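You operate a simulated robot arm through the tools that you are given. There is no shell and no other tool. Be economical: measure what you need, move in short steps, check, and stop when the job is done.

You run a simulated robot arm. Do the job below in one go: nothing can be reset, and whatever is moved stays where it is left.

TASK
Rewind the green ribbon on the turntable, peg the reel and clip it.

Only the result counts: the job must be done as asked and must still hold three seconds after the hand-in. Knocking over, shifting, dropping, spilling or breaking anything else fails it.

THE ROBOT
A 7-joint arm with a two-finger parallel gripper, fixed in place. Base frame: the origin is at the foot of the arm, x ahead of it, y to its left, z up; the work surface is at about z = 812. Readings come in mm, degrees, newtons and seconds.
With the tool pointing down near the work surface it reaches from about 480 to 920 mm from the base axis. Its first joint turns from -115.0 to 115.0 degrees. Payload 3.91 kg.
The TCP is the grasp point between the finger pads, 30 mm short of the fingertips. In the tool frame z runs along the fingers and y along their closing line. The gripper opens to 110 mm. The fingers are 20 mm wide and 10 mm thick; the gripper's body (48 by 112 mm) begins 55 mm behind the TCP.
Orientation is told as [roll, pitch, yaw] about the base's x, y, z axes, in that order, counted from this pose: with the fingers straight down and closing along the base's y, the tool's x points along the base's -x, its y along +y and its z along -z.

THE INTERFACE
- The arm moves only by the tool arm_command. Its argument "moves" is a list of rows, each a list of 3 entries, a list of its own where there are three numbers: the shift along the base's x, y, z in m, then the turn, a rotation vector about the base's x, y, z in degrees, then the opening, from 0 (shut) to 1 (fully open). In form: [[[tx, ty, tz], [ax, ay, az], gripper], ...]. A call has 1 to 8 rows; each row shifts and turns the commanded pose from where the row before left it. Each row takes 0.2 s and may step no farther than 50 mm and 8.6 degrees from the row before; otherwise, or with a gripper value out of range, the whole call is refused. A pose out of reach is approached as far as the arm can. The call stops where the force on the tool passes 40 N (or 10 N more than at its start, if that is more) or the arm is blocked; 0.2 s more then pass. Each finger travels about 153 mm/s and halts on what it meets, pressing with about 36 N; the grip force reading is that of the motor and also rises with nothing between the fingers. The clock runs only during rows and for 0.2 s after the last one: add rows that do not move to give the fingers time. The reply holds the time, the measured pose of the TCP, the force on the tool along the base axes, the opening and the grip force, in the units named above and with some noise, with the torque about the TCP (base axes, N m) and any sound that the robot's microphone picked up.
- Cameras (640 x 400 px; columns grow to the right, rows downward): "scene" is fixed at [220.4, 650.3, 1538.5]; the picture's right is [-0.78, -0.63, 0.00], its down [-0.36, 0.44, -0.82] and it looks along [0.52, -0.64, -0.57] (base axes); focal length 330 px, centre (320, 200). "wrist" rides on the gripper at [72, 17, -103] in the tool frame; the picture's right is [-0.23, 0.97, 0.00], its down [-0.76, -0.18, -0.62] and it looks along [-0.61, -0.14, 0.78] (tool axes); focal length 222 px, centre (320, 200). There is no depth. A picture from a camera that has moved, and an enlarged one, comes with that camera's place and axes in the base frame and with its lens.
- snapshot(camera): a new picture of that camera. No time passes.
- move_column(by): slides the trunk up (or, below 0, down) by that many mm; the arm rides with it, the base frame stays. It gives what a move gives, with no picture.
- inspect(camera, box): a new picture of the part [left, top, right, bottom] of that camera's present view, enlarged. No time passes.
- close_job(): hands the job in; it is judged then, once.

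Work in short steps. Places have to be worked out from the pictures, the camera data and where the tool is seen: move nearer, look again, correct. Check each grasp and each placing, and mend what went wrong. You have 120 turns and 84 pictures in all, those below and enlarged ones among them. Open the gripper and draw the arm clear of the work before you hand the job in, unless the task says otherwise; then end with one line.

The tools are called after ">>>" as name(argument=value, ...) on one line, values as JSON. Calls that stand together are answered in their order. arm_command: Moves the arm, as the interface text tells. Its arguments: {"type":"object","properties":{"moves":{"type":"array"}},"required":["moves"]} The other tools are called the same way: move_column (by) slides the trunk up or down; snapshot (camera) takes a picture; inspect (camera, box) takes an enlarged picture of a part of a camera's view; close_job () hands the job in.

At the start:

```text
time_s: 0.0
position: [545.6, -382.0, 1100.3]
tool_rot: [-0.1, 0.0, 0.0]
force: [-0.5, 0.0, -0.7]
ft_torque: [-0.04, 0.0, 0.02]
grip_width: 109.9
gripper_force: 0.0
trunk travel left (down, up): [-725.0, 265.0]
```

scene: 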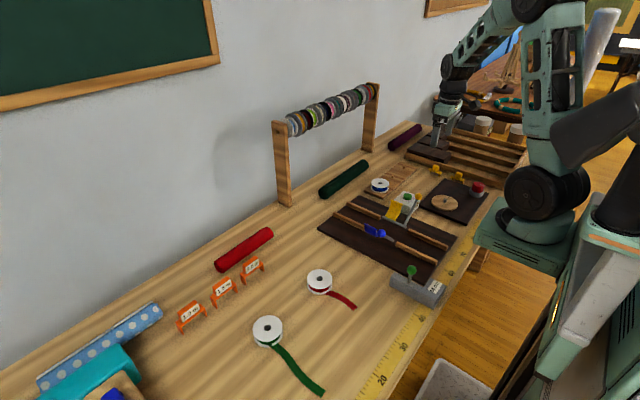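
wrist: 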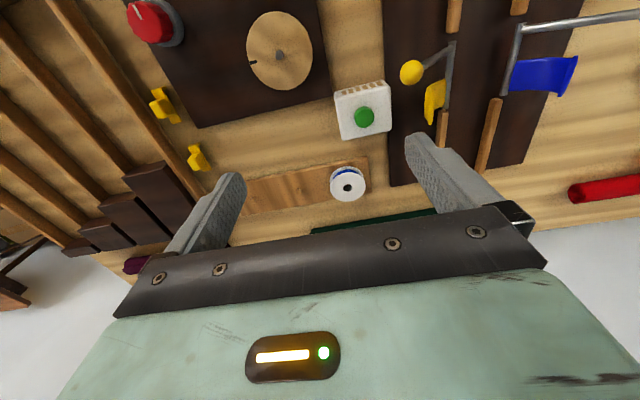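

I start by enlarging the scene camera around the work area to identify the turntable, the reels, the pegs and the clips.

>>> inspect(camera="scene", box=[360, 130, 520, 230])

>>> inspect(camera="scene", box=[160, 230, 360, 400])

>>> inspect(camera="scene", box=[310, 190, 470, 310])

```text
4.00 times, centred on (440, 180) of scene
camera zoom: at [220.4, 650.3, 1538.5], right [-0.78, -0.63, 0.0], down [-0.36, 0.44, -0.82], along [0.52, -0.64, -0.57], focal length 1320 px, centre (-160, 280)
```

zoom: 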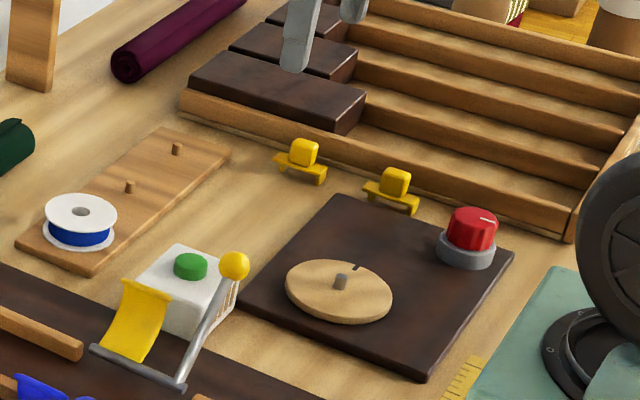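

```text
2.35 times, centred on (260, 315) of scene
camera zoom: at [220.4, 650.3, 1538.5], right [-0.78, -0.63, 0.0], down [-0.36, 0.44, -0.82], along [0.52, -0.64, -0.57], focal length 776 px, centre (461, -71)
```

zoom: 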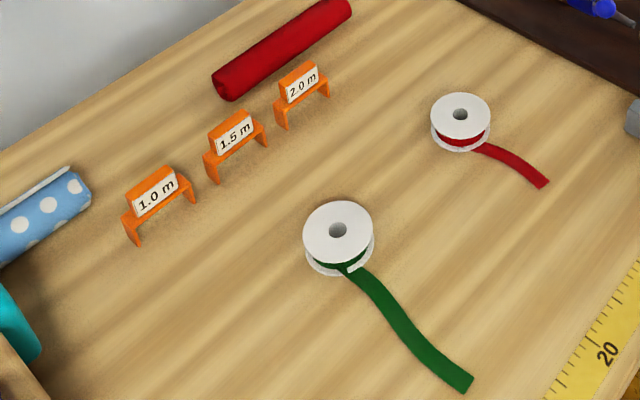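

```text
3.33 times, centred on (390, 250) of scene
camera zoom: at [220.4, 650.3, 1538.5], right [-0.78, -0.63, 0.0], down [-0.36, 0.44, -0.82], along [0.52, -0.64, -0.57], focal length 1100 px, centre (87, 33)
```

zoom: 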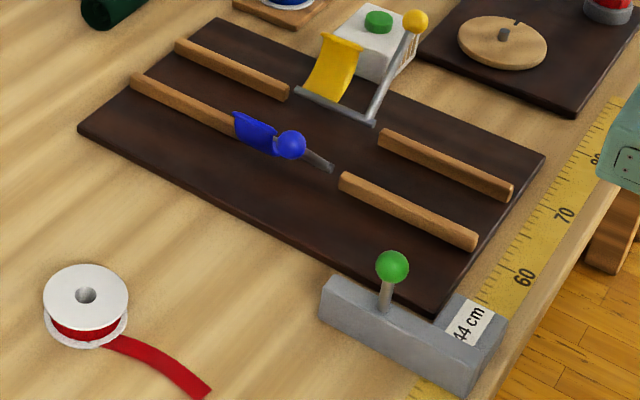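

Estimates so far: green reel at (615, 361), turntable spindle at (491, -419), knob at (425, -574), free pegs at (736, -465) and (736, -570), yellow clips at (624, -649) and (522, -648). I'll enlarge the wrist view to understand the clips, pegs and turntable.

>>> inspect(camera="wrist", box=[120, 0, 400, 175])

>>> inspect(camera="wrist", box=[140, 60, 400, 222])

```text
2.29 times, centred on (260, 88) of wrist
camera zoom: at [473.0, -365.8, 1203.5], right [0.23, 0.97, 0.0], down [0.76, -0.18, 0.62], along [0.61, -0.14, -0.78], focal length 508 px, centre (457, 457)
```

zoom: 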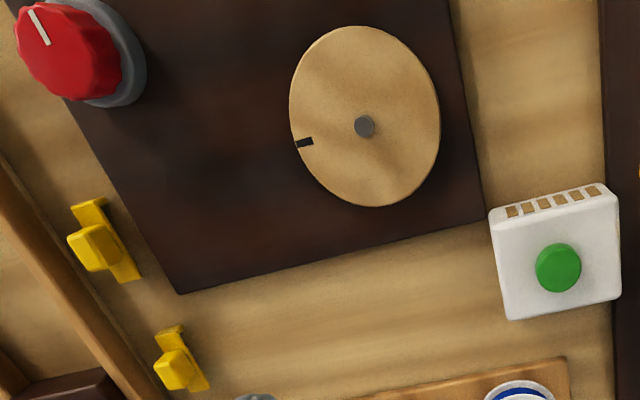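

```text
2.46 times, centred on (270, 141) of wrist
camera zoom: at [473.0, -365.8, 1203.5], right [0.23, 0.97, 0.0], down [0.76, -0.18, 0.62], along [0.61, -0.14, -0.78], focal length 547 px, centre (443, 345)
```

zoom: 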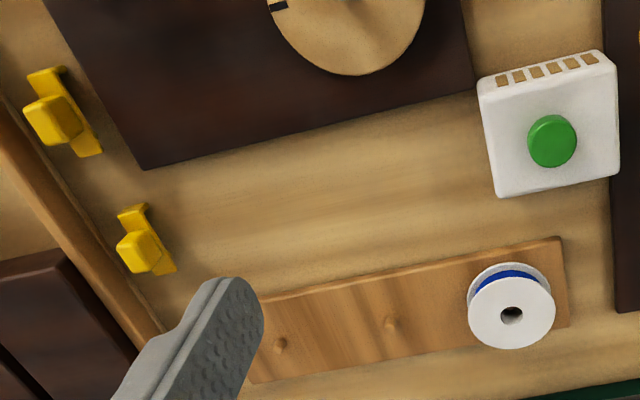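

The turntable carries an index mark and the knob sits beside it. I'll swing over to the green reel, staying at the present height.

>>> arm_command(moves=[[[0, 0.05, 0], [0, 0, 0], 1], [[0, 0.05, 0], [0, 0, 0], 1], [[0, 0.05, 0], [0, 0, 0], 1], [[0, 0.05, 0], [0, 0, 0], 1], [[0, 0.05, 0], [0, 0, 0], 1], [[0, 0.05, 0], [0, 0, 0], 1], [[0, 0.05, 0], [0, 0, 0], 1], [[0, 0.05, 0], [0, 0, 0], 1]])

>>> arm_command(moves=[[[0, 0.05, 0], [0, 0, 0], 1], [[0, 0.05, 0], [0, 0, 0], 1], [[0, 0.05, 0], [0, 0, 0], 1], [[0, 0.05, 0], [0, 0, 0], 1], [[0, 0.05, 0], [0, 0, 0], 1], [[0.02, 0.04, 0], [0, 0, 0], 1], [[0.02, 0.04, 0], [0, 0, 0], 1], [[0.02, 0, -0.04], [0, 0, 0], 1]])

>>> snapshot(camera="wrist")

```text
time_s: 1.8
position: [545.5, 16.9, 1099.7]
tool_rot: [0.0, 0.1, -0.1]
force: [-0.9, -0.8, -0.7]
ft_torque: [0.06, 0.0, 0.05]
grip_width: 109.9
gripper_force: 0.0
trunk travel left (down, up): [-725.0, 265.0]
```

```text
time_s: 3.6
position: [605.4, 347.0, 1060.5]
tool_rot: [0.0, 0.0, 0.0]
force: [-1.2, 0.4, 0.5]
ft_torque: [0.03, -0.08, 0.02]
grip_width: 109.9
gripper_force: 0.0
trunk travel left (down, up): [-725.0, 265.0]
```

```text
76 pictures are left
camera wrist: at [533.2, 364.1, 1163.8], right [0.23, 0.97, 0.0], down [0.76, -0.18, 0.62], along [0.61, -0.14, -0.78], focal length 222 px, centre (320, 200)
```

wrist: 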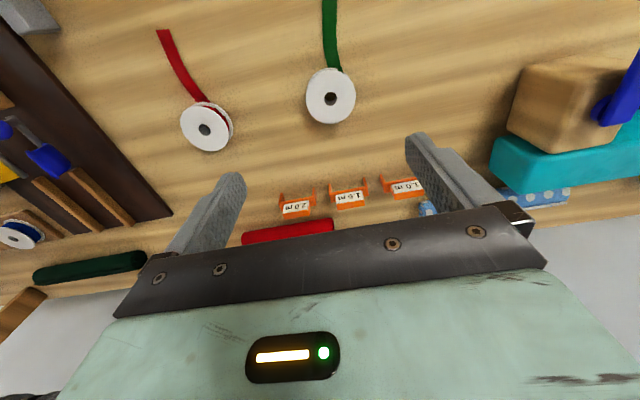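

The wrist ray agrees: the reel axis is at about (614.7, 361.5), its top near z = 840. The tail leaves the +y side heading -x, so it winds clockwise seen from above. I enlarge it before the grasp.

>>> inspect(camera="wrist", box=[280, 50, 380, 140])

>>> inspect(camera="scene", box=[230, 300, 330, 362])

```text
4.44 times, centred on (330, 95) of wrist
camera zoom: at [533.2, 364.1, 1163.8], right [0.23, 0.97, 0.0], down [0.76, -0.18, 0.62], along [0.61, -0.14, -0.78], focal length 987 px, centre (276, 667)
```

zoom: 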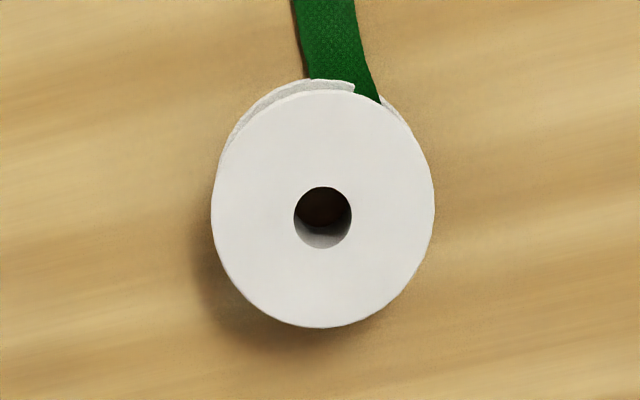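

```text
6.40 times, centred on (280, 331) of scene
camera zoom: at [220.4, 650.3, 1538.5], right [-0.78, -0.63, 0.0], down [-0.36, 0.44, -0.82], along [0.52, -0.64, -0.57], focal length 2112 px, centre (576, -638)
```

zoom: 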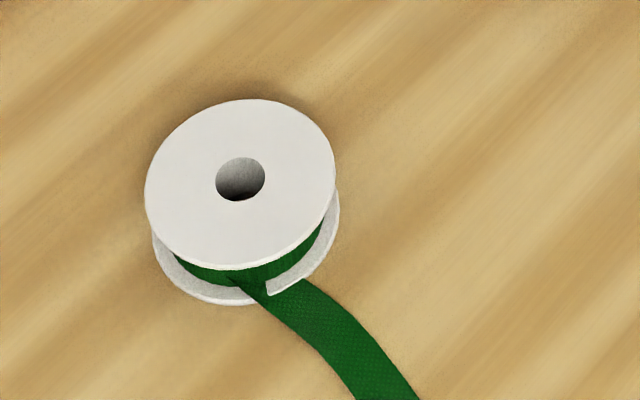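

Both views put the reel hole at (617, 360), diameter about 68 mm. I line up and descend to straddle it along y, first to just above.

>>> arm_command(moves=[[[0.0116, 0.013, -0.02], [0, 0, 0], 1], [[0, 0, -0.05], [0, 0, 0], 1], [[0, 0, -0.05], [0, 0, 0], 1], [[0, 0, -0.035], [0, 0, 0], 1], [[0, 0, 0], [0, 0, 0], 1]])

>>> snapshot(camera="wrist")

```text
time_s: 4.8
position: [617.1, 360.1, 904.5]
tool_rot: [-0.1, 0.0, 0.0]
force: [-0.1, -0.6, -0.2]
ft_torque: [0.0, 0.03, 0.05]
grip_width: 109.9
gripper_force: 0.1
trunk travel left (down, up): [-725.0, 265.0]
```

```text
73 pictures are left
camera wrist: at [544.3, 376.7, 1007.8], right [0.23, 0.97, 0.0], down [0.76, -0.18, 0.62], along [0.61, -0.14, -0.78], focal length 222 px, centre (320, 200)
```

wrist: 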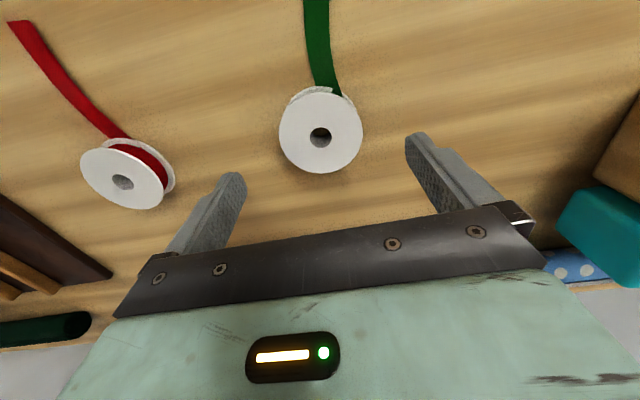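

Centred within 2 mm. I lower to z ≈ 845 and close.

>>> arm_command(moves=[[[-0.0015, 0, -0.03], [0, 0, 0], 1], [[0, 0, -0.0295], [0, 0, 0], 1], [[0, 0, 0], [0, 0, 0], 0], [[0, 0, 0], [0, 0, 0], 0], [[0, 0, 0], [0, 0, 0], 0]])

>>> snapshot(camera="wrist")

```text
time_s: 6.0
position: [616.3, 361.3, 845.9]
tool_rot: [0.0, 0.1, 0.0]
force: [0.3, 0.4, -0.1]
ft_torque: [0.03, 0.05, 0.0]
grip_width: 69.7
gripper_force: 36.2
trunk travel left (down, up): [-725.0, 265.0]
```

```text
72 pictures are left
camera wrist: at [543.5, 377.1, 948.5], right [0.23, 0.97, 0.0], down [0.76, -0.18, 0.62], along [0.61, -0.14, -0.78], focal length 222 px, centre (320, 200)
```

wrist: 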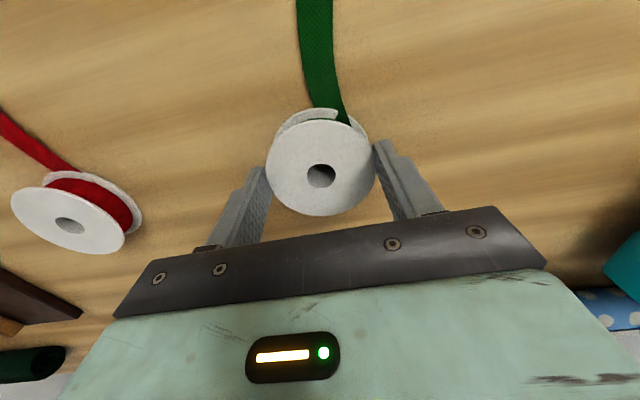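

Grip width 69.7 mm at 36 N, reel held. I lift it a little and check for tilt and what the tail does.

>>> arm_command(moves=[[[0, 0, 0.02], [0, 0, 0], 0], [[0, 0, 0.04], [0, 0, 0], 0], [[0, 0, 0.04], [0, 0, 0], 0], [[0, 0, 0], [0, 0, 0], 0]])

>>> snapshot(camera="scene")

>>> snapshot(camera="wrist")

```text
time_s: 7.0
position: [615.1, 359.6, 946.3]
tool_rot: [0.0, 0.0, -0.1]
force: [0.3, -0.4, -0.6]
ft_torque: [0.01, 0.01, 0.01]
grip_width: 69.3
gripper_force: 35.5
trunk travel left (down, up): [-725.0, 265.0]
```

```text
71 pictures are left
```

scene: 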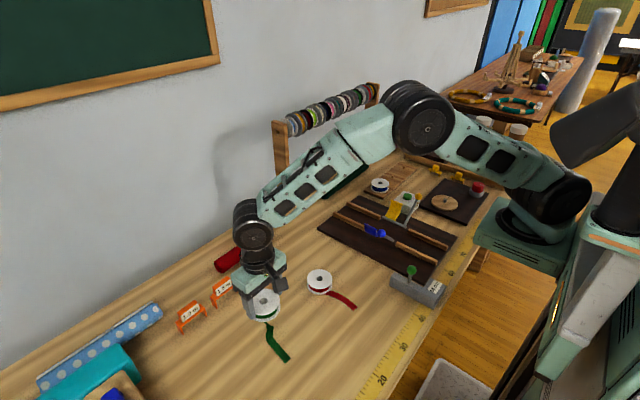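

```text
70 pictures are left
camera wrist: at [543.0, 377.1, 1049.3], right [0.23, 0.97, 0.0], down [0.76, -0.18, 0.62], along [0.61, -0.14, -0.78], focal length 222 px, centre (320, 200)
```

wrist: 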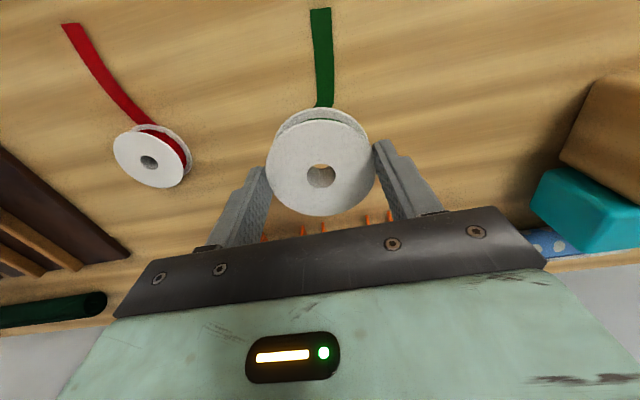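

The reel is held level. I raise it so the tail clears everything and swing across toward the turntable.

>>> arm_command(moves=[[[0, 0, 0.05], [0, 0, 0], 0], [[0, 0, 0.05], [0, 0, 0], 0], [[0, 0, 0.05], [0, 0, 0], 0], [[0, 0, 0.05], [0, 0, 0], 0], [[-0.01, -0.045, 0], [0, 0, 0], 0], [[-0.01, -0.045, 0], [0, 0, 0], 0], [[-0.01, -0.045, 0], [0, 0, 0], 0], [[-0.01, -0.045, 0], [0, 0, 0], 0]])

>>> arm_command(moves=[[[0, -0.05, 0], [0, 0, 0], 0], [[0, -0.05, 0], [0, 0, 0], 0], [[0, -0.05, 0], [0, 0, 0], 0], [[0, -0.05, 0], [0, 0, 0], 0], [[0, -0.05, 0], [0, 0, 0], 0], [[0, -0.05, 0], [0, 0, 0], 0], [[0, -0.05, 0], [0, 0, 0], 0], [[0, -0.05, 0], [0, 0, 0], 0]])

>>> arm_command(moves=[[[-0.02, -0.045, 0], [0, 0, 0], 0], [[-0.02, -0.045, 0], [0, 0, 0], 0], [[-0.02, -0.045, 0], [0, 0, 0], 0], [[-0.02, -0.045, 0], [0, 0, 0], 0], [[0, 0, -0.05], [0, 0, 0], 0], [[0, 0, -0.05], [0, 0, 0], 0], [[0, 0, 0], [0, 0, 0], 0]])

>>> snapshot(camera="wrist")

>>> snapshot(camera="scene")

```text
time_s: 8.8
position: [575.4, 181.2, 1145.7]
tool_rot: [0.0, 0.0, 0.2]
force: [-0.2, 0.8, -0.7]
ft_torque: [-0.05, -0.01, 0.01]
grip_width: 69.3
gripper_force: 35.9
trunk travel left (down, up): [-725.0, 265.0]
```

```text
time_s: 10.6
position: [575.6, -220.0, 1145.0]
tool_rot: [-0.1, 0.1, 0.1]
force: [-0.6, 0.8, 0.3]
ft_torque: [-0.03, -0.01, 0.02]
grip_width: 69.7
gripper_force: 35.8
trunk travel left (down, up): [-725.0, 265.0]
```

```text
time_s: 12.2
position: [496.4, -399.3, 1044.8]
tool_rot: [0.0, 0.0, 0.0]
force: [0.3, -0.2, -0.4]
ft_torque: [0.03, 0.01, -0.01]
grip_width: 69.4
gripper_force: 36.1
trunk travel left (down, up): [-725.0, 265.0]
```

```text
69 pictures are left
camera wrist: at [422.8, -383.0, 1148.5], right [0.23, 0.97, 0.0], down [0.76, -0.18, 0.62], along [0.61, -0.14, -0.78], focal length 222 px, centre (320, 200)
```

wrist: 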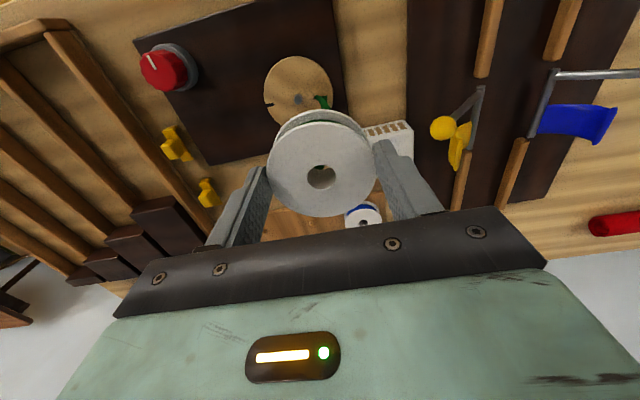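

```text
68 pictures are left
```

scene: 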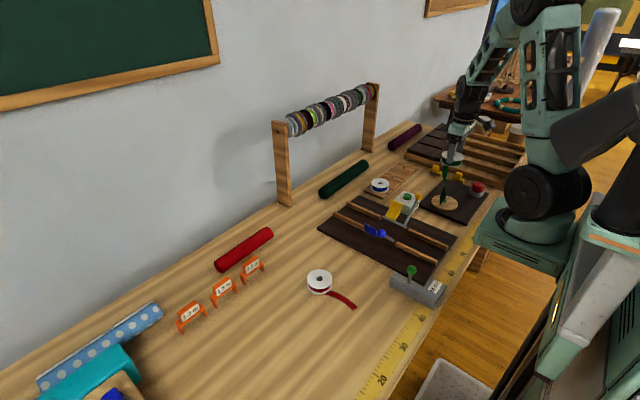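

The spindle computes to about (495, -427.5) from two wrist views. I enlarge it to refine.

>>> inspect(camera="wrist", box=[250, 45, 350, 120])

>>> inspect(camera="scene", box=[410, 140, 500, 225])

```text
5.33 times, centred on (300, 82) of wrist
camera zoom: at [422.8, -383.0, 1148.5], right [0.23, 0.97, 0.0], down [0.76, -0.18, 0.62], along [0.61, -0.14, -0.78], focal length 1185 px, centre (427, 827)
```

zoom: 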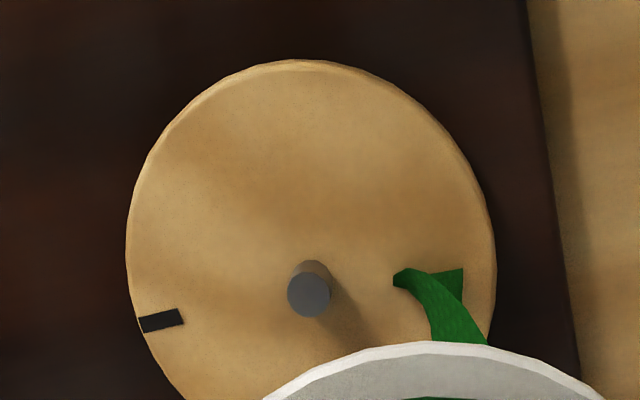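

```text
4.71 times, centred on (455, 182) of scene
camera zoom: at [220.4, 650.3, 1538.5], right [-0.78, -0.63, 0.0], down [-0.36, 0.44, -0.82], along [0.52, -0.64, -0.57], focal length 1553 px, centre (-315, 282)
```

zoom: 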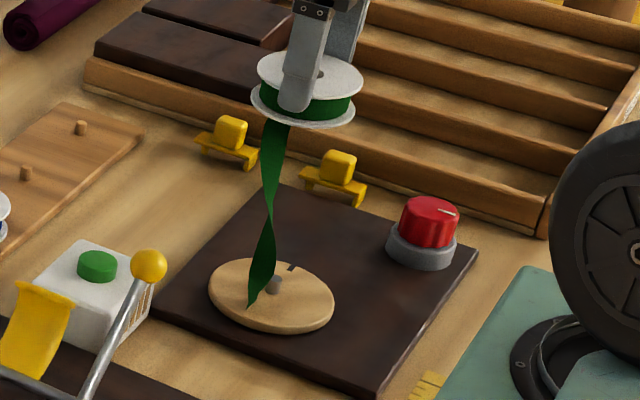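

Spindle about 11 mm thick, hole about 18 mm. I bring the reel in from the -x side while lowering, so the tail trails toward -x and doesn't end up under the reel.

>>> arm_command(moves=[[[-0.045, -0.015, 0], [0, 0, 0], 0], [[-0.03, -0.014, -0.02], [0, 0, 0], 0], [[0, 0, -0.03], [0, 0, 0], 0], [[0, 0, -0.03], [0, 0, 0], 0], [[0, 0, -0.03], [0, 0, 0], 0], [[0, 0, -0.02], [0, 0, 0], 0], [[0, 0, 0], [0, 0, 0], 0]])

>>> snapshot(camera="wrist")

>>> inspect(camera="scene", box=[400, 140, 510, 230])

```text
time_s: 13.8
position: [420.5, -428.1, 916.4]
tool_rot: [0.0, 0.0, 0.0]
force: [-0.3, 0.5, 0.5]
ft_torque: [0.03, 0.01, 0.0]
grip_width: 69.6
gripper_force: 35.8
trunk travel left (down, up): [-725.0, 265.0]
```

```text
65 pictures are left
camera wrist: at [348.3, -411.8, 1019.3], right [0.23, 0.97, 0.0], down [0.76, -0.18, 0.62], along [0.61, -0.14, -0.78], focal length 222 px, centre (320, 200)
```

wrist: 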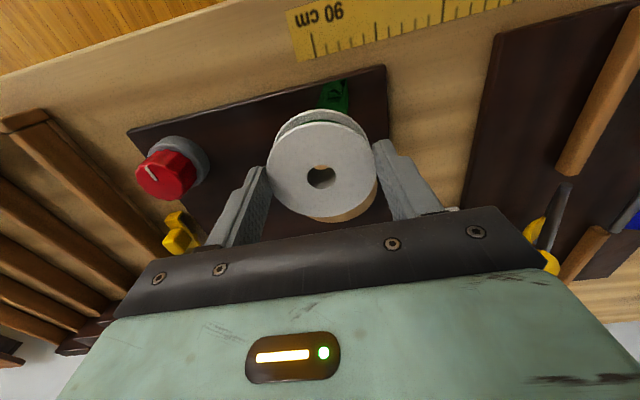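

```text
4.44 times, centred on (455, 185) of scene
camera zoom: at [220.4, 650.3, 1538.5], right [-0.78, -0.63, 0.0], down [-0.36, 0.44, -0.82], along [0.52, -0.64, -0.57], focal length 1467 px, centre (-280, 267)
```

zoom: 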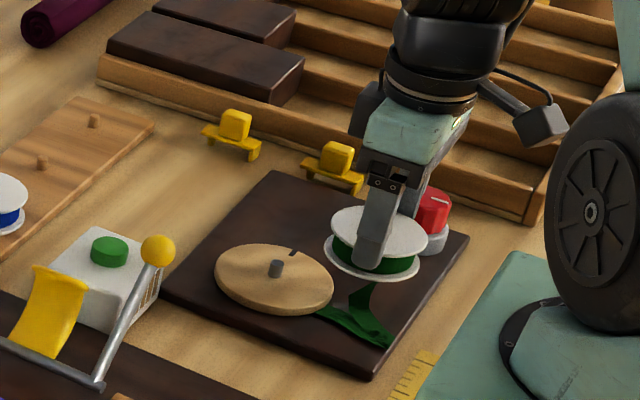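

The tail is falling on the -x side. I move the reel over the spindle, still above it.

>>> arm_command(moves=[[[0.035, 0, -0.01], [0, 0, 0], 0], [[0.0375, 0, -0.01], [0, 0, 0], 0], [[0, 0, 0], [0, 0, 0], 0]])

>>> inspect(camera="wrist", box=[240, 80, 400, 230])

>>> inspect(camera="scene", box=[410, 150, 490, 220])

```text
time_s: 14.6
position: [492.2, -429.3, 896.2]
tool_rot: [0.1, 0.0, 0.0]
force: [0.6, 0.4, 0.0]
ft_torque: [-0.02, 0.0, -0.01]
grip_width: 69.4
gripper_force: 35.7
trunk travel left (down, up): [-725.0, 265.0]
```

```text
2.67 times, centred on (320, 155) of wrist
camera zoom: at [420.3, -412.4, 999.3], right [0.23, 0.97, 0.0], down [0.76, -0.18, 0.62], along [0.61, -0.14, -0.78], focal length 592 px, centre (320, 320)
```

zoom: 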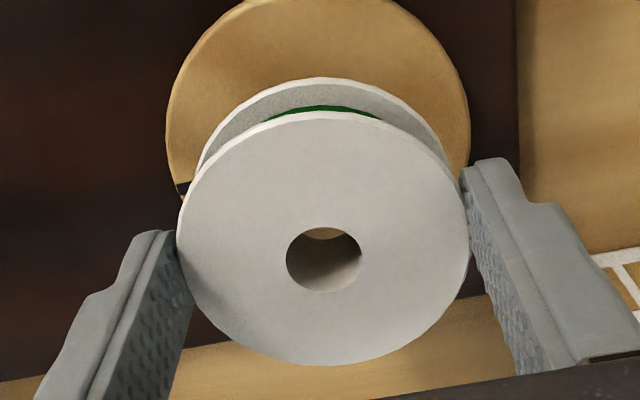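

```text
5.71 times, centred on (450, 185) of scene
camera zoom: at [220.4, 650.3, 1538.5], right [-0.78, -0.63, 0.0], down [-0.36, 0.44, -0.82], along [0.52, -0.64, -0.57], focal length 1886 px, centre (-423, 286)
```

zoom: 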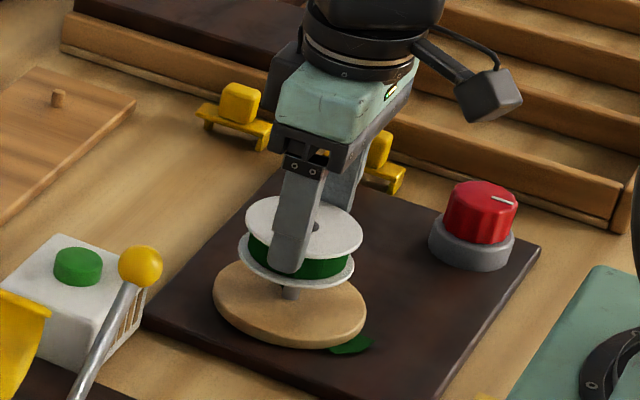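

I can't see the tail in the crop, so I take the full wrist view.

>>> snapshot(camera="wrist")

>>> inspect(camera="scene", box=[430, 185, 470, 210])

```text
61 pictures are left
camera wrist: at [420.3, -412.4, 999.3], right [0.23, 0.97, 0.0], down [0.76, -0.18, 0.62], along [0.61, -0.14, -0.78], focal length 222 px, centre (320, 200)
```

wrist: 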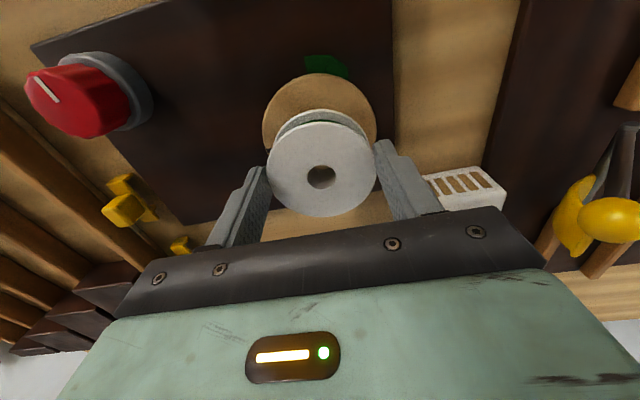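

```text
16.00 times, centred on (450, 198) of scene
camera zoom: at [220.4, 650.3, 1538.5], right [-0.78, -0.63, 0.0], down [-0.36, 0.44, -0.82], along [0.52, -0.64, -0.57], focal length 5280 px, centre (-1760, 240)
```

zoom: 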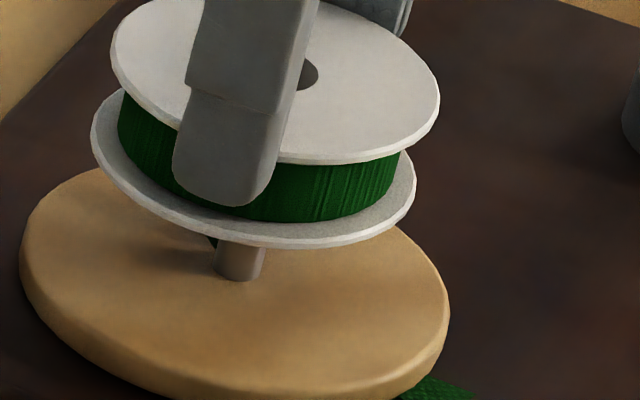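

The tail hangs straight down beside the spindle and its end lies off the disc to -x. My estimates place the reel within about 3 mm of the spindle axis. I lower 10 mm and compare in the scene view.

>>> arm_command(moves=[[[0, 0, -0.01], [0, 0, 0], 0], [[0, 0, 0], [0, 0, 0], 0]])

>>> inspect(camera="scene", box=[430, 180, 470, 212])

```text
time_s: 15.2
position: [492.9, -429.7, 886.2]
tool_rot: [-0.1, 0.0, 0.0]
force: [-0.2, 0.4, 0.3]
ft_torque: [-0.01, 0.03, -0.01]
grip_width: 69.4
gripper_force: 36.3
trunk travel left (down, up): [-725.0, 265.0]
```

```text
12.50 times, centred on (450, 196) of scene
camera zoom: at [220.4, 650.3, 1538.5], right [-0.78, -0.63, 0.0], down [-0.36, 0.44, -0.82], along [0.52, -0.64, -0.57], focal length 4125 px, centre (-1305, 250)
```

zoom: 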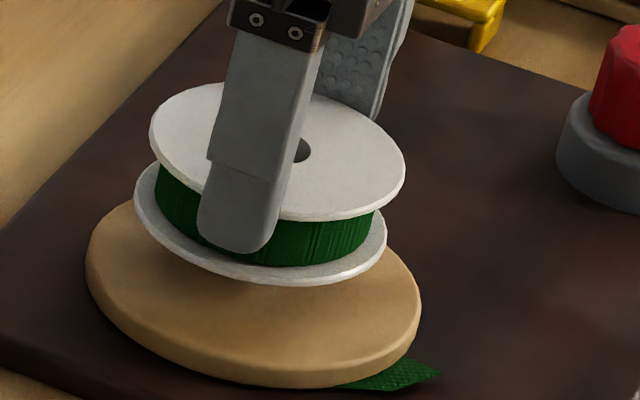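

Offset looks under 2-3 mm; I nudge -1 mm in x and lower in small steps, watching the force.

>>> arm_command(moves=[[[-0.001, 0, -0.005], [0, 0, 0], 0], [[0, 0, -0.005], [0, 0, 0], 0], [[0, 0, -0.004], [0, 0, 0], 0], [[0, 0, 0], [0, 0, 0], 0]])

>>> arm_command(moves=[[[0, 0, -0.003], [0, 0, 0], 0], [[0, 0, -0.002], [0, 0, 0], 0], [[0, 0, 0], [0, 0, 0], 0]])

>>> inspect(camera="scene", box=[430, 180, 470, 212])

```text
time_s: 16.2
position: [491.8, -428.3, 871.6]
tool_rot: [0.0, 0.0, 0.0]
force: [-0.7, -0.1, -0.6]
ft_torque: [0.03, 0.01, -0.01]
grip_width: 69.4
gripper_force: 36.0
trunk travel left (down, up): [-725.0, 265.0]
```

```text
time_s: 17.0
position: [490.6, -428.8, 865.2]
tool_rot: [-0.1, -0.1, 0.1]
force: [0.1, -0.1, -0.5]
ft_torque: [0.01, 0.0, 0.0]
grip_width: 69.4
gripper_force: 36.2
trunk travel left (down, up): [-725.0, 265.0]
```

```text
12.50 times, centred on (450, 196) of scene
camera zoom: at [220.4, 650.3, 1538.5], right [-0.78, -0.63, 0.0], down [-0.36, 0.44, -0.82], along [0.52, -0.64, -0.57], focal length 4125 px, centre (-1305, 250)
```

zoom: 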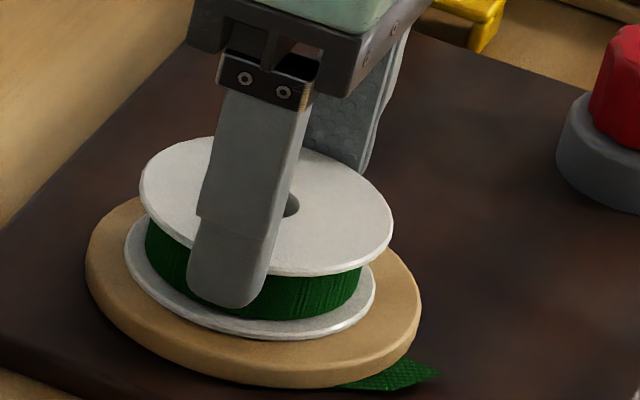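

No contact force and the reel has gone over the spindle. I keep lowering in 1 mm steps to find the disc.

>>> arm_command(moves=[[[0, 0, -0.001], [0, 0, 0], 0], [[0, 0, -0.001], [0, 0, 0], 0], [[0, 0, 0], [0, 0, 0], 0]])

>>> arm_command(moves=[[[0, 0, -0.001], [0, 0, 0], 0], [[0, 0, -0.001], [0, 0, 0], 0], [[0, 0, 0], [0, 0, 0], 0]])

>>> inspect(camera="scene", box=[430, 180, 470, 212])

```text
time_s: 17.8
position: [491.9, -429.4, 866.2]
tool_rot: [-0.1, -0.2, -0.1]
force: [-1.3, 2.3, 29.0]
ft_torque: [0.22, 0.02, 0.02]
grip_width: 69.4
gripper_force: 35.9
trunk travel left (down, up): [-725.0, 265.0]
```

```text
time_s: 18.6
position: [492.6, -429.1, 863.3]
tool_rot: [-0.1, -0.1, 0.1]
force: [0.2, -1.1, 31.0]
ft_torque: [0.06, -0.05, -0.01]
grip_width: 69.4
gripper_force: 36.6
trunk travel left (down, up): [-725.0, 265.0]
```

```text
12.50 times, centred on (450, 196) of scene
camera zoom: at [220.4, 650.3, 1538.5], right [-0.78, -0.63, 0.0], down [-0.36, 0.44, -0.82], along [0.52, -0.64, -0.57], focal length 4125 px, centre (-1305, 250)
```

zoom: 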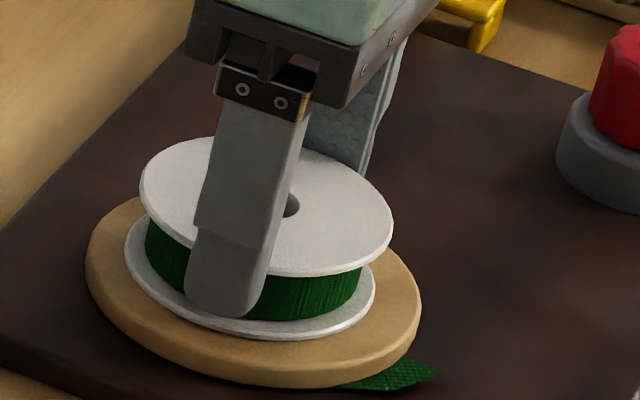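

The reel sits on the disc (30 N contact). I release and rise, then look.

>>> arm_command(moves=[[[0, 0, 0.001], [0, 0, 0], 0], [[0, 0, 0], [0, 0, 0], 1], [[0, 0, 0], [0, 0, 0], 1], [[0, 0, 0.03], [0, 0, 0], 1], [[0, 0, 0.05], [0, 0, 0], 1], [[0, 0, 0.05], [0, 0, 0], 1], [[0, 0, 0.03], [0, 0, 0], 1]])

>>> snapshot(camera="wrist")

>>> inspect(camera="scene", box=[410, 150, 490, 220])

```text
time_s: 20.2
position: [493.3, -428.5, 1025.1]
tool_rot: [0.2, 0.1, 0.0]
force: [0.9, -0.7, -0.2]
ft_torque: [0.0, 0.0, 0.02]
grip_width: 110.0
gripper_force: 0.1
trunk travel left (down, up): [-725.0, 265.0]
```

```text
56 pictures are left
camera wrist: at [419.8, -411.8, 1127.5], right [0.23, 0.97, 0.0], down [0.76, -0.18, 0.62], along [0.61, -0.14, -0.78], focal length 222 px, centre (320, 200)
```

wrist: 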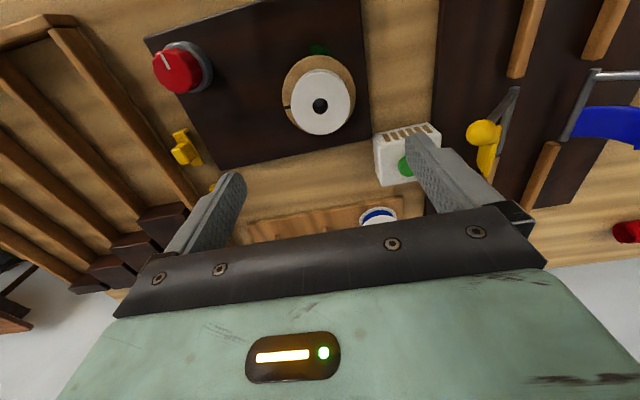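

```text
5.71 times, centred on (450, 185) of scene
camera zoom: at [220.4, 650.3, 1538.5], right [-0.78, -0.63, 0.0], down [-0.36, 0.44, -0.82], along [0.52, -0.64, -0.57], focal length 1886 px, centre (-423, 286)
```

zoom: 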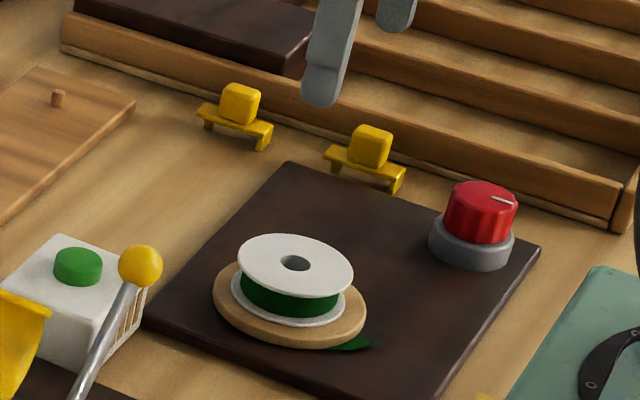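

The reel rests on the turntable. I enlarge the hole to verify the spindle is in it, and look at the clips and knob.

>>> inspect(camera="wrist", box=[275, 40, 365, 140])

>>> inspect(camera="scene", box=[425, 158, 475, 205])

>>> inspect(camera="wrist", box=[140, 25, 240, 195])

```text
4.00 times, centred on (320, 90) of wrist
camera zoom: at [419.8, -411.8, 1127.5], right [0.23, 0.97, 0.0], down [0.76, -0.18, 0.62], along [0.61, -0.14, -0.78], focal length 888 px, centre (320, 640)
```

zoom: 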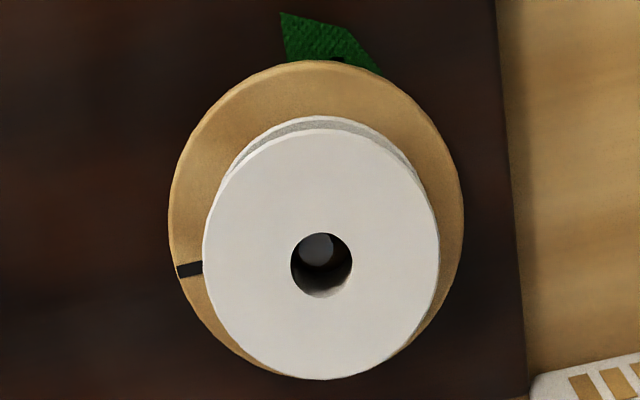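

```text
8.51 times, centred on (450, 182) of scene
camera zoom: at [220.4, 650.3, 1538.5], right [-0.78, -0.63, 0.0], down [-0.36, 0.44, -0.82], along [0.52, -0.64, -0.57], focal length 2808 px, centre (-786, 357)
```

zoom: 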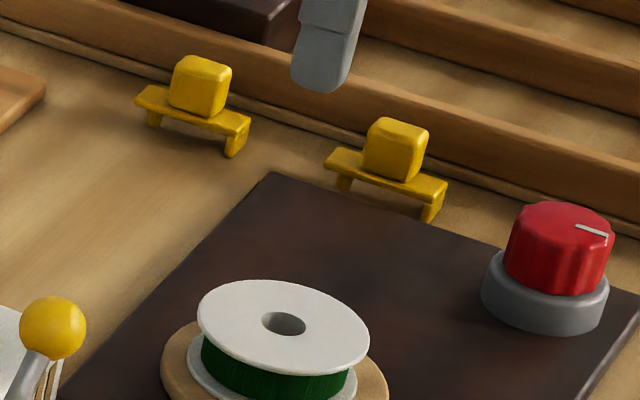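

```text
2.35 times, centred on (190, 110) of wrist
camera zoom: at [419.8, -411.8, 1127.5], right [0.23, 0.97, 0.0], down [0.76, -0.18, 0.62], along [0.61, -0.14, -0.78], focal length 523 px, centre (626, 412)
```

zoom: 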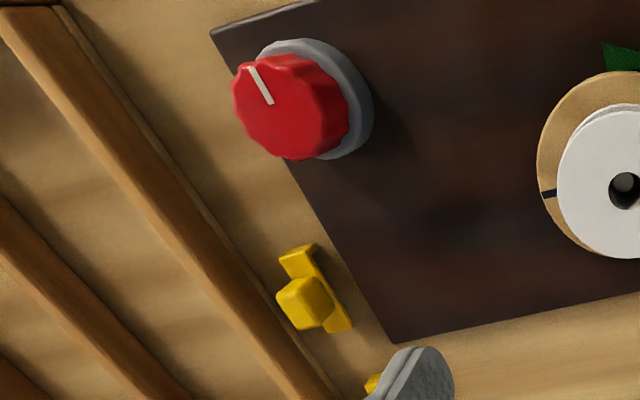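

The spindle is inside the hole. The knob triangulates to (425, -567) with its top at about z = 861. I go above it with the gripper partly open.

>>> arm_command(moves=[[[-0.02, -0.04, 0], [0, 0, 0], 0.7], [[-0.024, -0.044, 0], [0, 0, 0], 0.7], [[-0.024, -0.044, 0], [0, 0, 0], 0.7], [[0, -0.01, -0.05], [0, 0, 0], 0.7], [[0, 0, -0.03], [0, 0, 0], 0.7], [[0, 0, 0], [0, 0, 0], 0.7]])

>>> snapshot(camera="wrist")

```text
refused: row 2 steps farther than a row can; nothing moved
```

```text
51 pictures are left
camera wrist: at [419.8, -411.8, 1127.5], right [0.23, 0.97, 0.0], down [0.76, -0.18, 0.62], along [0.61, -0.14, -0.78], focal length 222 px, centre (320, 200)
```

wrist: 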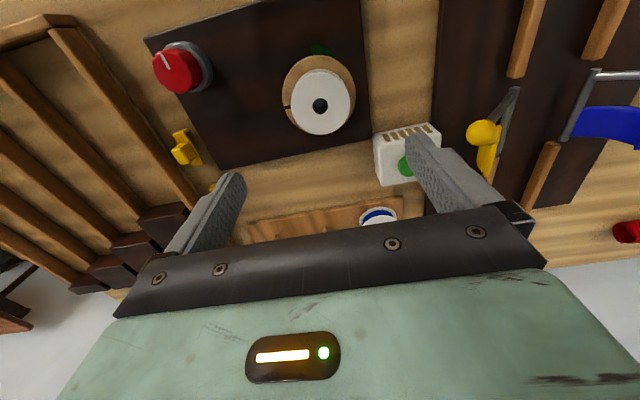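

One row was just over 50 mm; I split it smaller.

>>> arm_command(moves=[[[-0.02, -0.04, 0], [0, 0, 0], 0.7], [[-0.02, -0.04, 0], [0, 0, 0], 0.7], [[-0.02, -0.04, 0], [0, 0, 0], 0.7], [[-0.008, -0.018, -0.04], [0, 0, 0], 0.7], [[0, 0, -0.04], [0, 0, 0], 0.7], [[0, 0, 0], [0, 0, 0], 0.7]])

>>> snapshot(camera="wrist")

```text
time_s: 21.6
position: [425.3, -565.9, 943.3]
tool_rot: [0.0, 0.0, -0.1]
force: [-0.1, -0.1, -0.8]
ft_torque: [-0.02, 0.0, -0.02]
grip_width: 76.9
gripper_force: 0.1
trunk travel left (down, up): [-725.0, 265.0]
```

```text
50 pictures are left
camera wrist: at [352.5, -549.9, 1046.4], right [0.23, 0.97, 0.0], down [0.76, -0.18, 0.62], along [0.61, -0.14, -0.78], focal length 222 px, centre (320, 200)
```

wrist: 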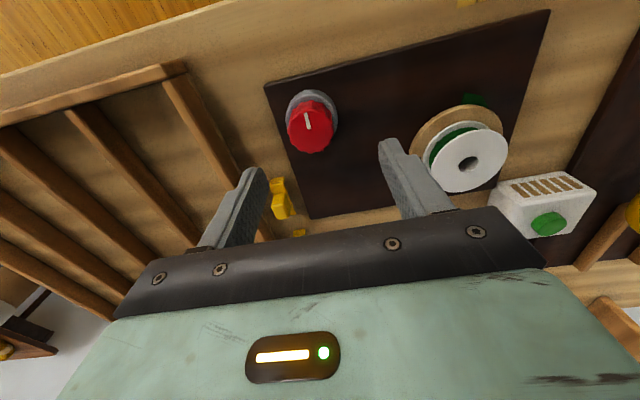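

The knob now computes nearer (420, -573); I enlarge to be exact.

>>> inspect(camera="wrist", box=[270, 75, 350, 165])

```text
4.44 times, centred on (310, 120) of wrist
camera zoom: at [352.5, -549.9, 1046.4], right [0.23, 0.97, 0.0], down [0.76, -0.18, 0.62], along [0.61, -0.14, -0.78], focal length 987 px, centre (364, 556)
```

zoom: 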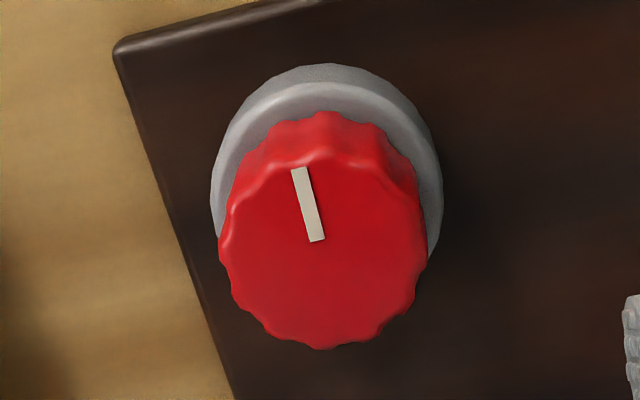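

Knob axis (422, -573), about 40 mm across. I centre, descend to z = 876 and close on it gently.

>>> arm_command(moves=[[[-0.003, -0.007, -0.02], [0, 0, 0], 0.7], [[0, 0, -0.03], [0, 0, 0], 0.7], [[0, 0, -0.017], [0, 0, 0], 0.7], [[0, 0, 0], [0, 0, 0], 0.2], [[0, 0, 0], [0, 0, 0], 0.2], [[0, 0, 0], [0, 0, 0], 0.2]])

>>> snapshot(camera="wrist")

```text
time_s: 23.0
position: [422.4, -574.8, 876.7]
tool_rot: [-0.2, -0.1, -0.1]
force: [1.6, -17.4, -6.4]
ft_torque: [-0.72, -0.71, -0.04]
grip_width: 41.5
gripper_force: 44.5
trunk travel left (down, up): [-725.0, 265.0]
```

```text
48 pictures are left
camera wrist: at [348.7, -557.9, 979.8], right [0.23, 0.97, 0.0], down [0.76, -0.18, 0.62], along [0.61, -0.14, -0.78], focal length 222 px, centre (320, 200)
```

wrist: 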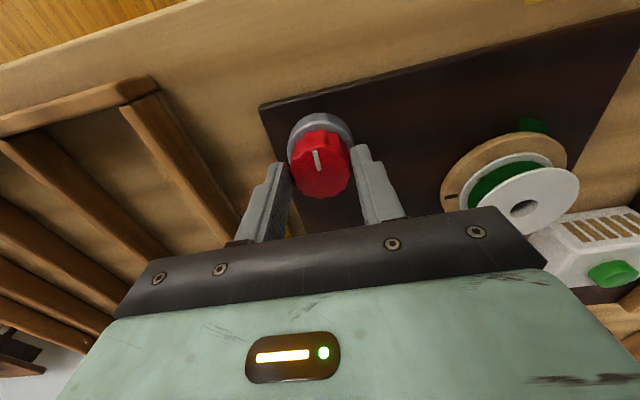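

Side force says the knob is ~1-2 mm further to -y. I enlarge to check the x alignment too.

>>> inspect(camera="wrist", box=[240, 100, 400, 220])

```text
3.33 times, centred on (320, 160) of wrist
camera zoom: at [348.7, -557.9, 979.8], right [0.23, 0.97, 0.0], down [0.76, -0.18, 0.62], along [0.61, -0.14, -0.78], focal length 740 px, centre (320, 333)
```

zoom: 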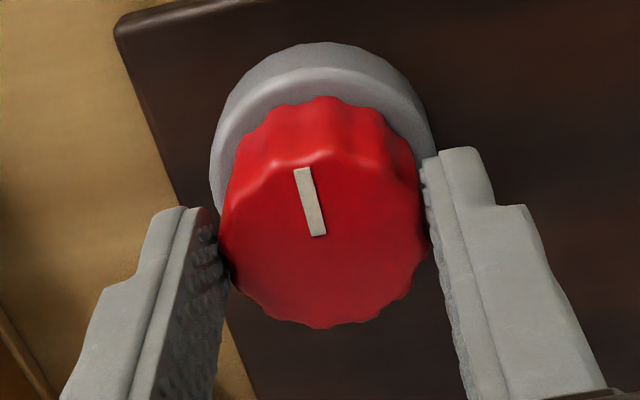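

Alignment is fair: I shift (-1.5, -1) mm and turn the knob 32° clockwise, watching the disc mark.

>>> arm_command(moves=[[[-0.0015, -0.001, 0], [0, 0, 0], 0.2], [[0, 0, 0], [0, 0, -8], 0.2], [[0, 0, 0], [0, 0, -8], 0.2], [[0, 0, 0], [0, 0, -8], 0.2], [[0, 0, 0], [0, 0, -8], 0.2], [[0, 0, 0], [0, 0, 0], 0.2]])

>>> snapshot(camera="wrist")

>>> inspect(camera="scene", box=[410, 150, 500, 220])

```text
time_s: 24.4
position: [421.5, -573.3, 875.8]
tool_rot: [0.2, 0.0, -32.0]
force: [21.2, -3.0, 1.7]
ft_torque: [-0.39, -1.14, 0.01]
grip_width: 41.7
gripper_force: 45.2
trunk travel left (down, up): [-725.0, 265.0]
```

```text
46 pictures are left
camera wrist: at [369.2, -520.9, 980.0], right [0.71, 0.71, 0.0], down [0.55, -0.56, 0.62], along [0.44, -0.44, -0.78], focal length 222 px, centre (320, 200)
```

wrist: 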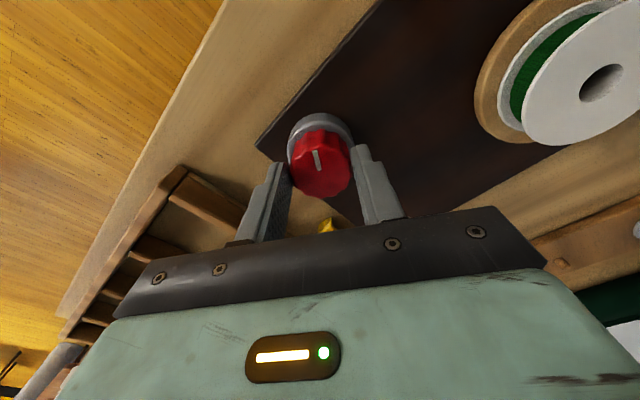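

```text
5.71 times, centred on (455, 185) of scene
camera zoom: at [220.4, 650.3, 1538.5], right [-0.78, -0.63, 0.0], down [-0.36, 0.44, -0.82], along [0.52, -0.64, -0.57], focal length 1886 px, centre (-451, 286)
```

zoom: 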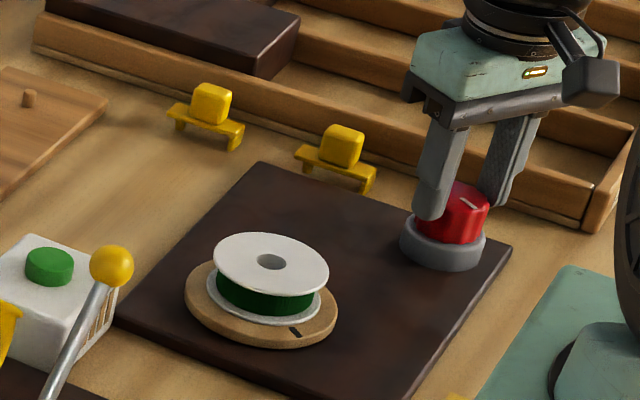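

The disc turned clockwise about 100° for 32° of knob and the tail shortened — the right sense. I wait a bit to see whether the disc keeps spinning by itself.

>>> arm_command(moves=[[[0, 0, 0], [0, 0, 0], 0.2], [[0, 0, 0], [0, 0, 0], 0.2]])

>>> inspect(camera="scene", box=[430, 180, 480, 215])

```text
time_s: 25.0
position: [422.1, -573.1, 877.2]
tool_rot: [0.0, 0.1, -31.8]
force: [27.3, 2.3, 4.1]
ft_torque: [-0.07, -0.42, 0.07]
grip_width: 41.6
gripper_force: 45.0
trunk travel left (down, up): [-725.0, 265.0]
```

```text
11.43 times, centred on (455, 198) of scene
camera zoom: at [220.4, 650.3, 1538.5], right [-0.78, -0.63, 0.0], down [-0.36, 0.44, -0.82], along [0.52, -0.64, -0.57], focal length 3771 px, centre (-1223, 229)
```

zoom: 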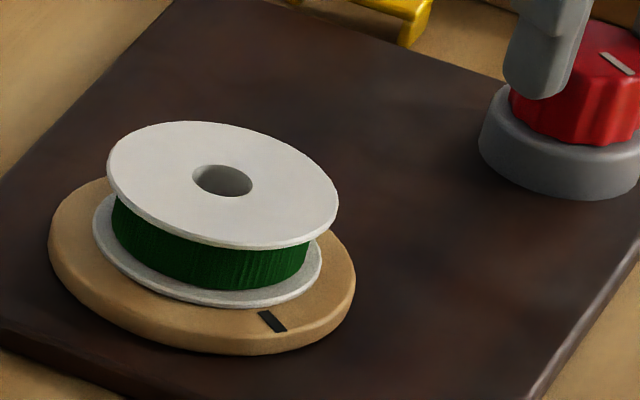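

The disc only moves with the knob (about 3.5:1), so more turning is needed — about 100-150° more. I ease the side load by +1.5 mm in x and turn on.

>>> arm_command(moves=[[[0.0015, 0, 0], [0, 0, 0], 0.2], [[0, 0, 0], [0, 0, -8], 0.2], [[0, 0, 0], [0, 0, -8], 0.2], [[0, 0, 0], [0, 0, -8], 0.2], [[0, 0, 0], [0, 0, -8], 0.2], [[0, 0, 0], [0, 0, -8], 0.2], [[0, 0, 0], [0, 0, 0], 0.2]])

>>> inspect(camera="scene", box=[410, 150, 500, 220])

```text
time_s: 26.6
position: [424.6, -572.2, 876.4]
tool_rot: [0.1, 0.2, -72.0]
force: [21.7, 18.6, 8.9]
ft_torque: [0.42, -0.53, 0.1]
grip_width: 41.2
gripper_force: 44.7
trunk travel left (down, up): [-725.0, 265.0]
```

```text
5.71 times, centred on (455, 185) of scene
camera zoom: at [220.4, 650.3, 1538.5], right [-0.78, -0.63, 0.0], down [-0.36, 0.44, -0.82], along [0.52, -0.64, -0.57], focal length 1886 px, centre (-451, 286)
```

zoom: 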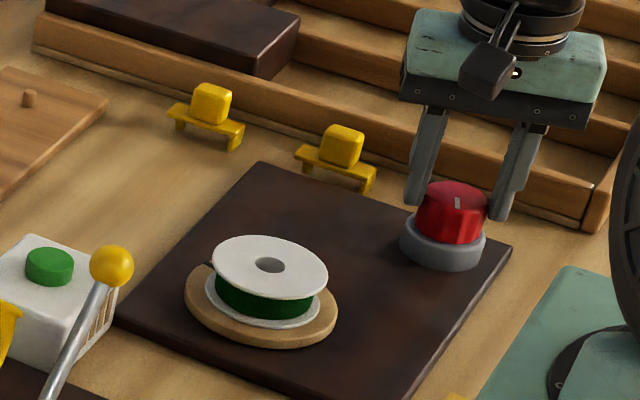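

Disc has now turned about 250° in total. I relieve the side load and turn further.

>>> arm_command(moves=[[[0.001, 0.001, 0], [0, 0, 0], 0.2], [[0, 0, 0], [0, 0, -8], 0.2], [[0, 0, 0], [0, 0, -8], 0.2], [[0, 0, 0], [0, 0, -8], 0.2], [[0, 0, 0], [0, 0, -8], 0.2], [[0, 0, 0], [0, 0, -8], 0.2], [[0, 0, 0], [0, 0, 0], 0.2]])

>>> inspect(camera="scene", box=[410, 150, 500, 220])

```text
time_s: 28.2
position: [426.0, -572.3, 876.3]
tool_rot: [0.2, 0.1, -111.9]
force: [28.4, 14.2, 8.8]
ft_torque: [0.15, -0.59, 0.04]
grip_width: 41.7
gripper_force: 45.0
trunk travel left (down, up): [-725.0, 265.0]
```

```text
5.71 times, centred on (455, 185) of scene
camera zoom: at [220.4, 650.3, 1538.5], right [-0.78, -0.63, 0.0], down [-0.36, 0.44, -0.82], along [0.52, -0.64, -0.57], focal length 1886 px, centre (-451, 286)
```

zoom: 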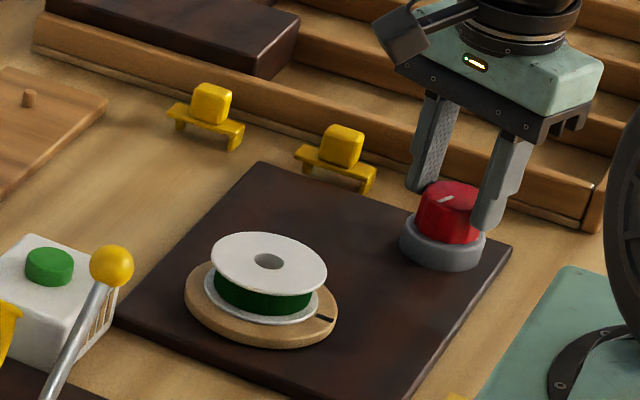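

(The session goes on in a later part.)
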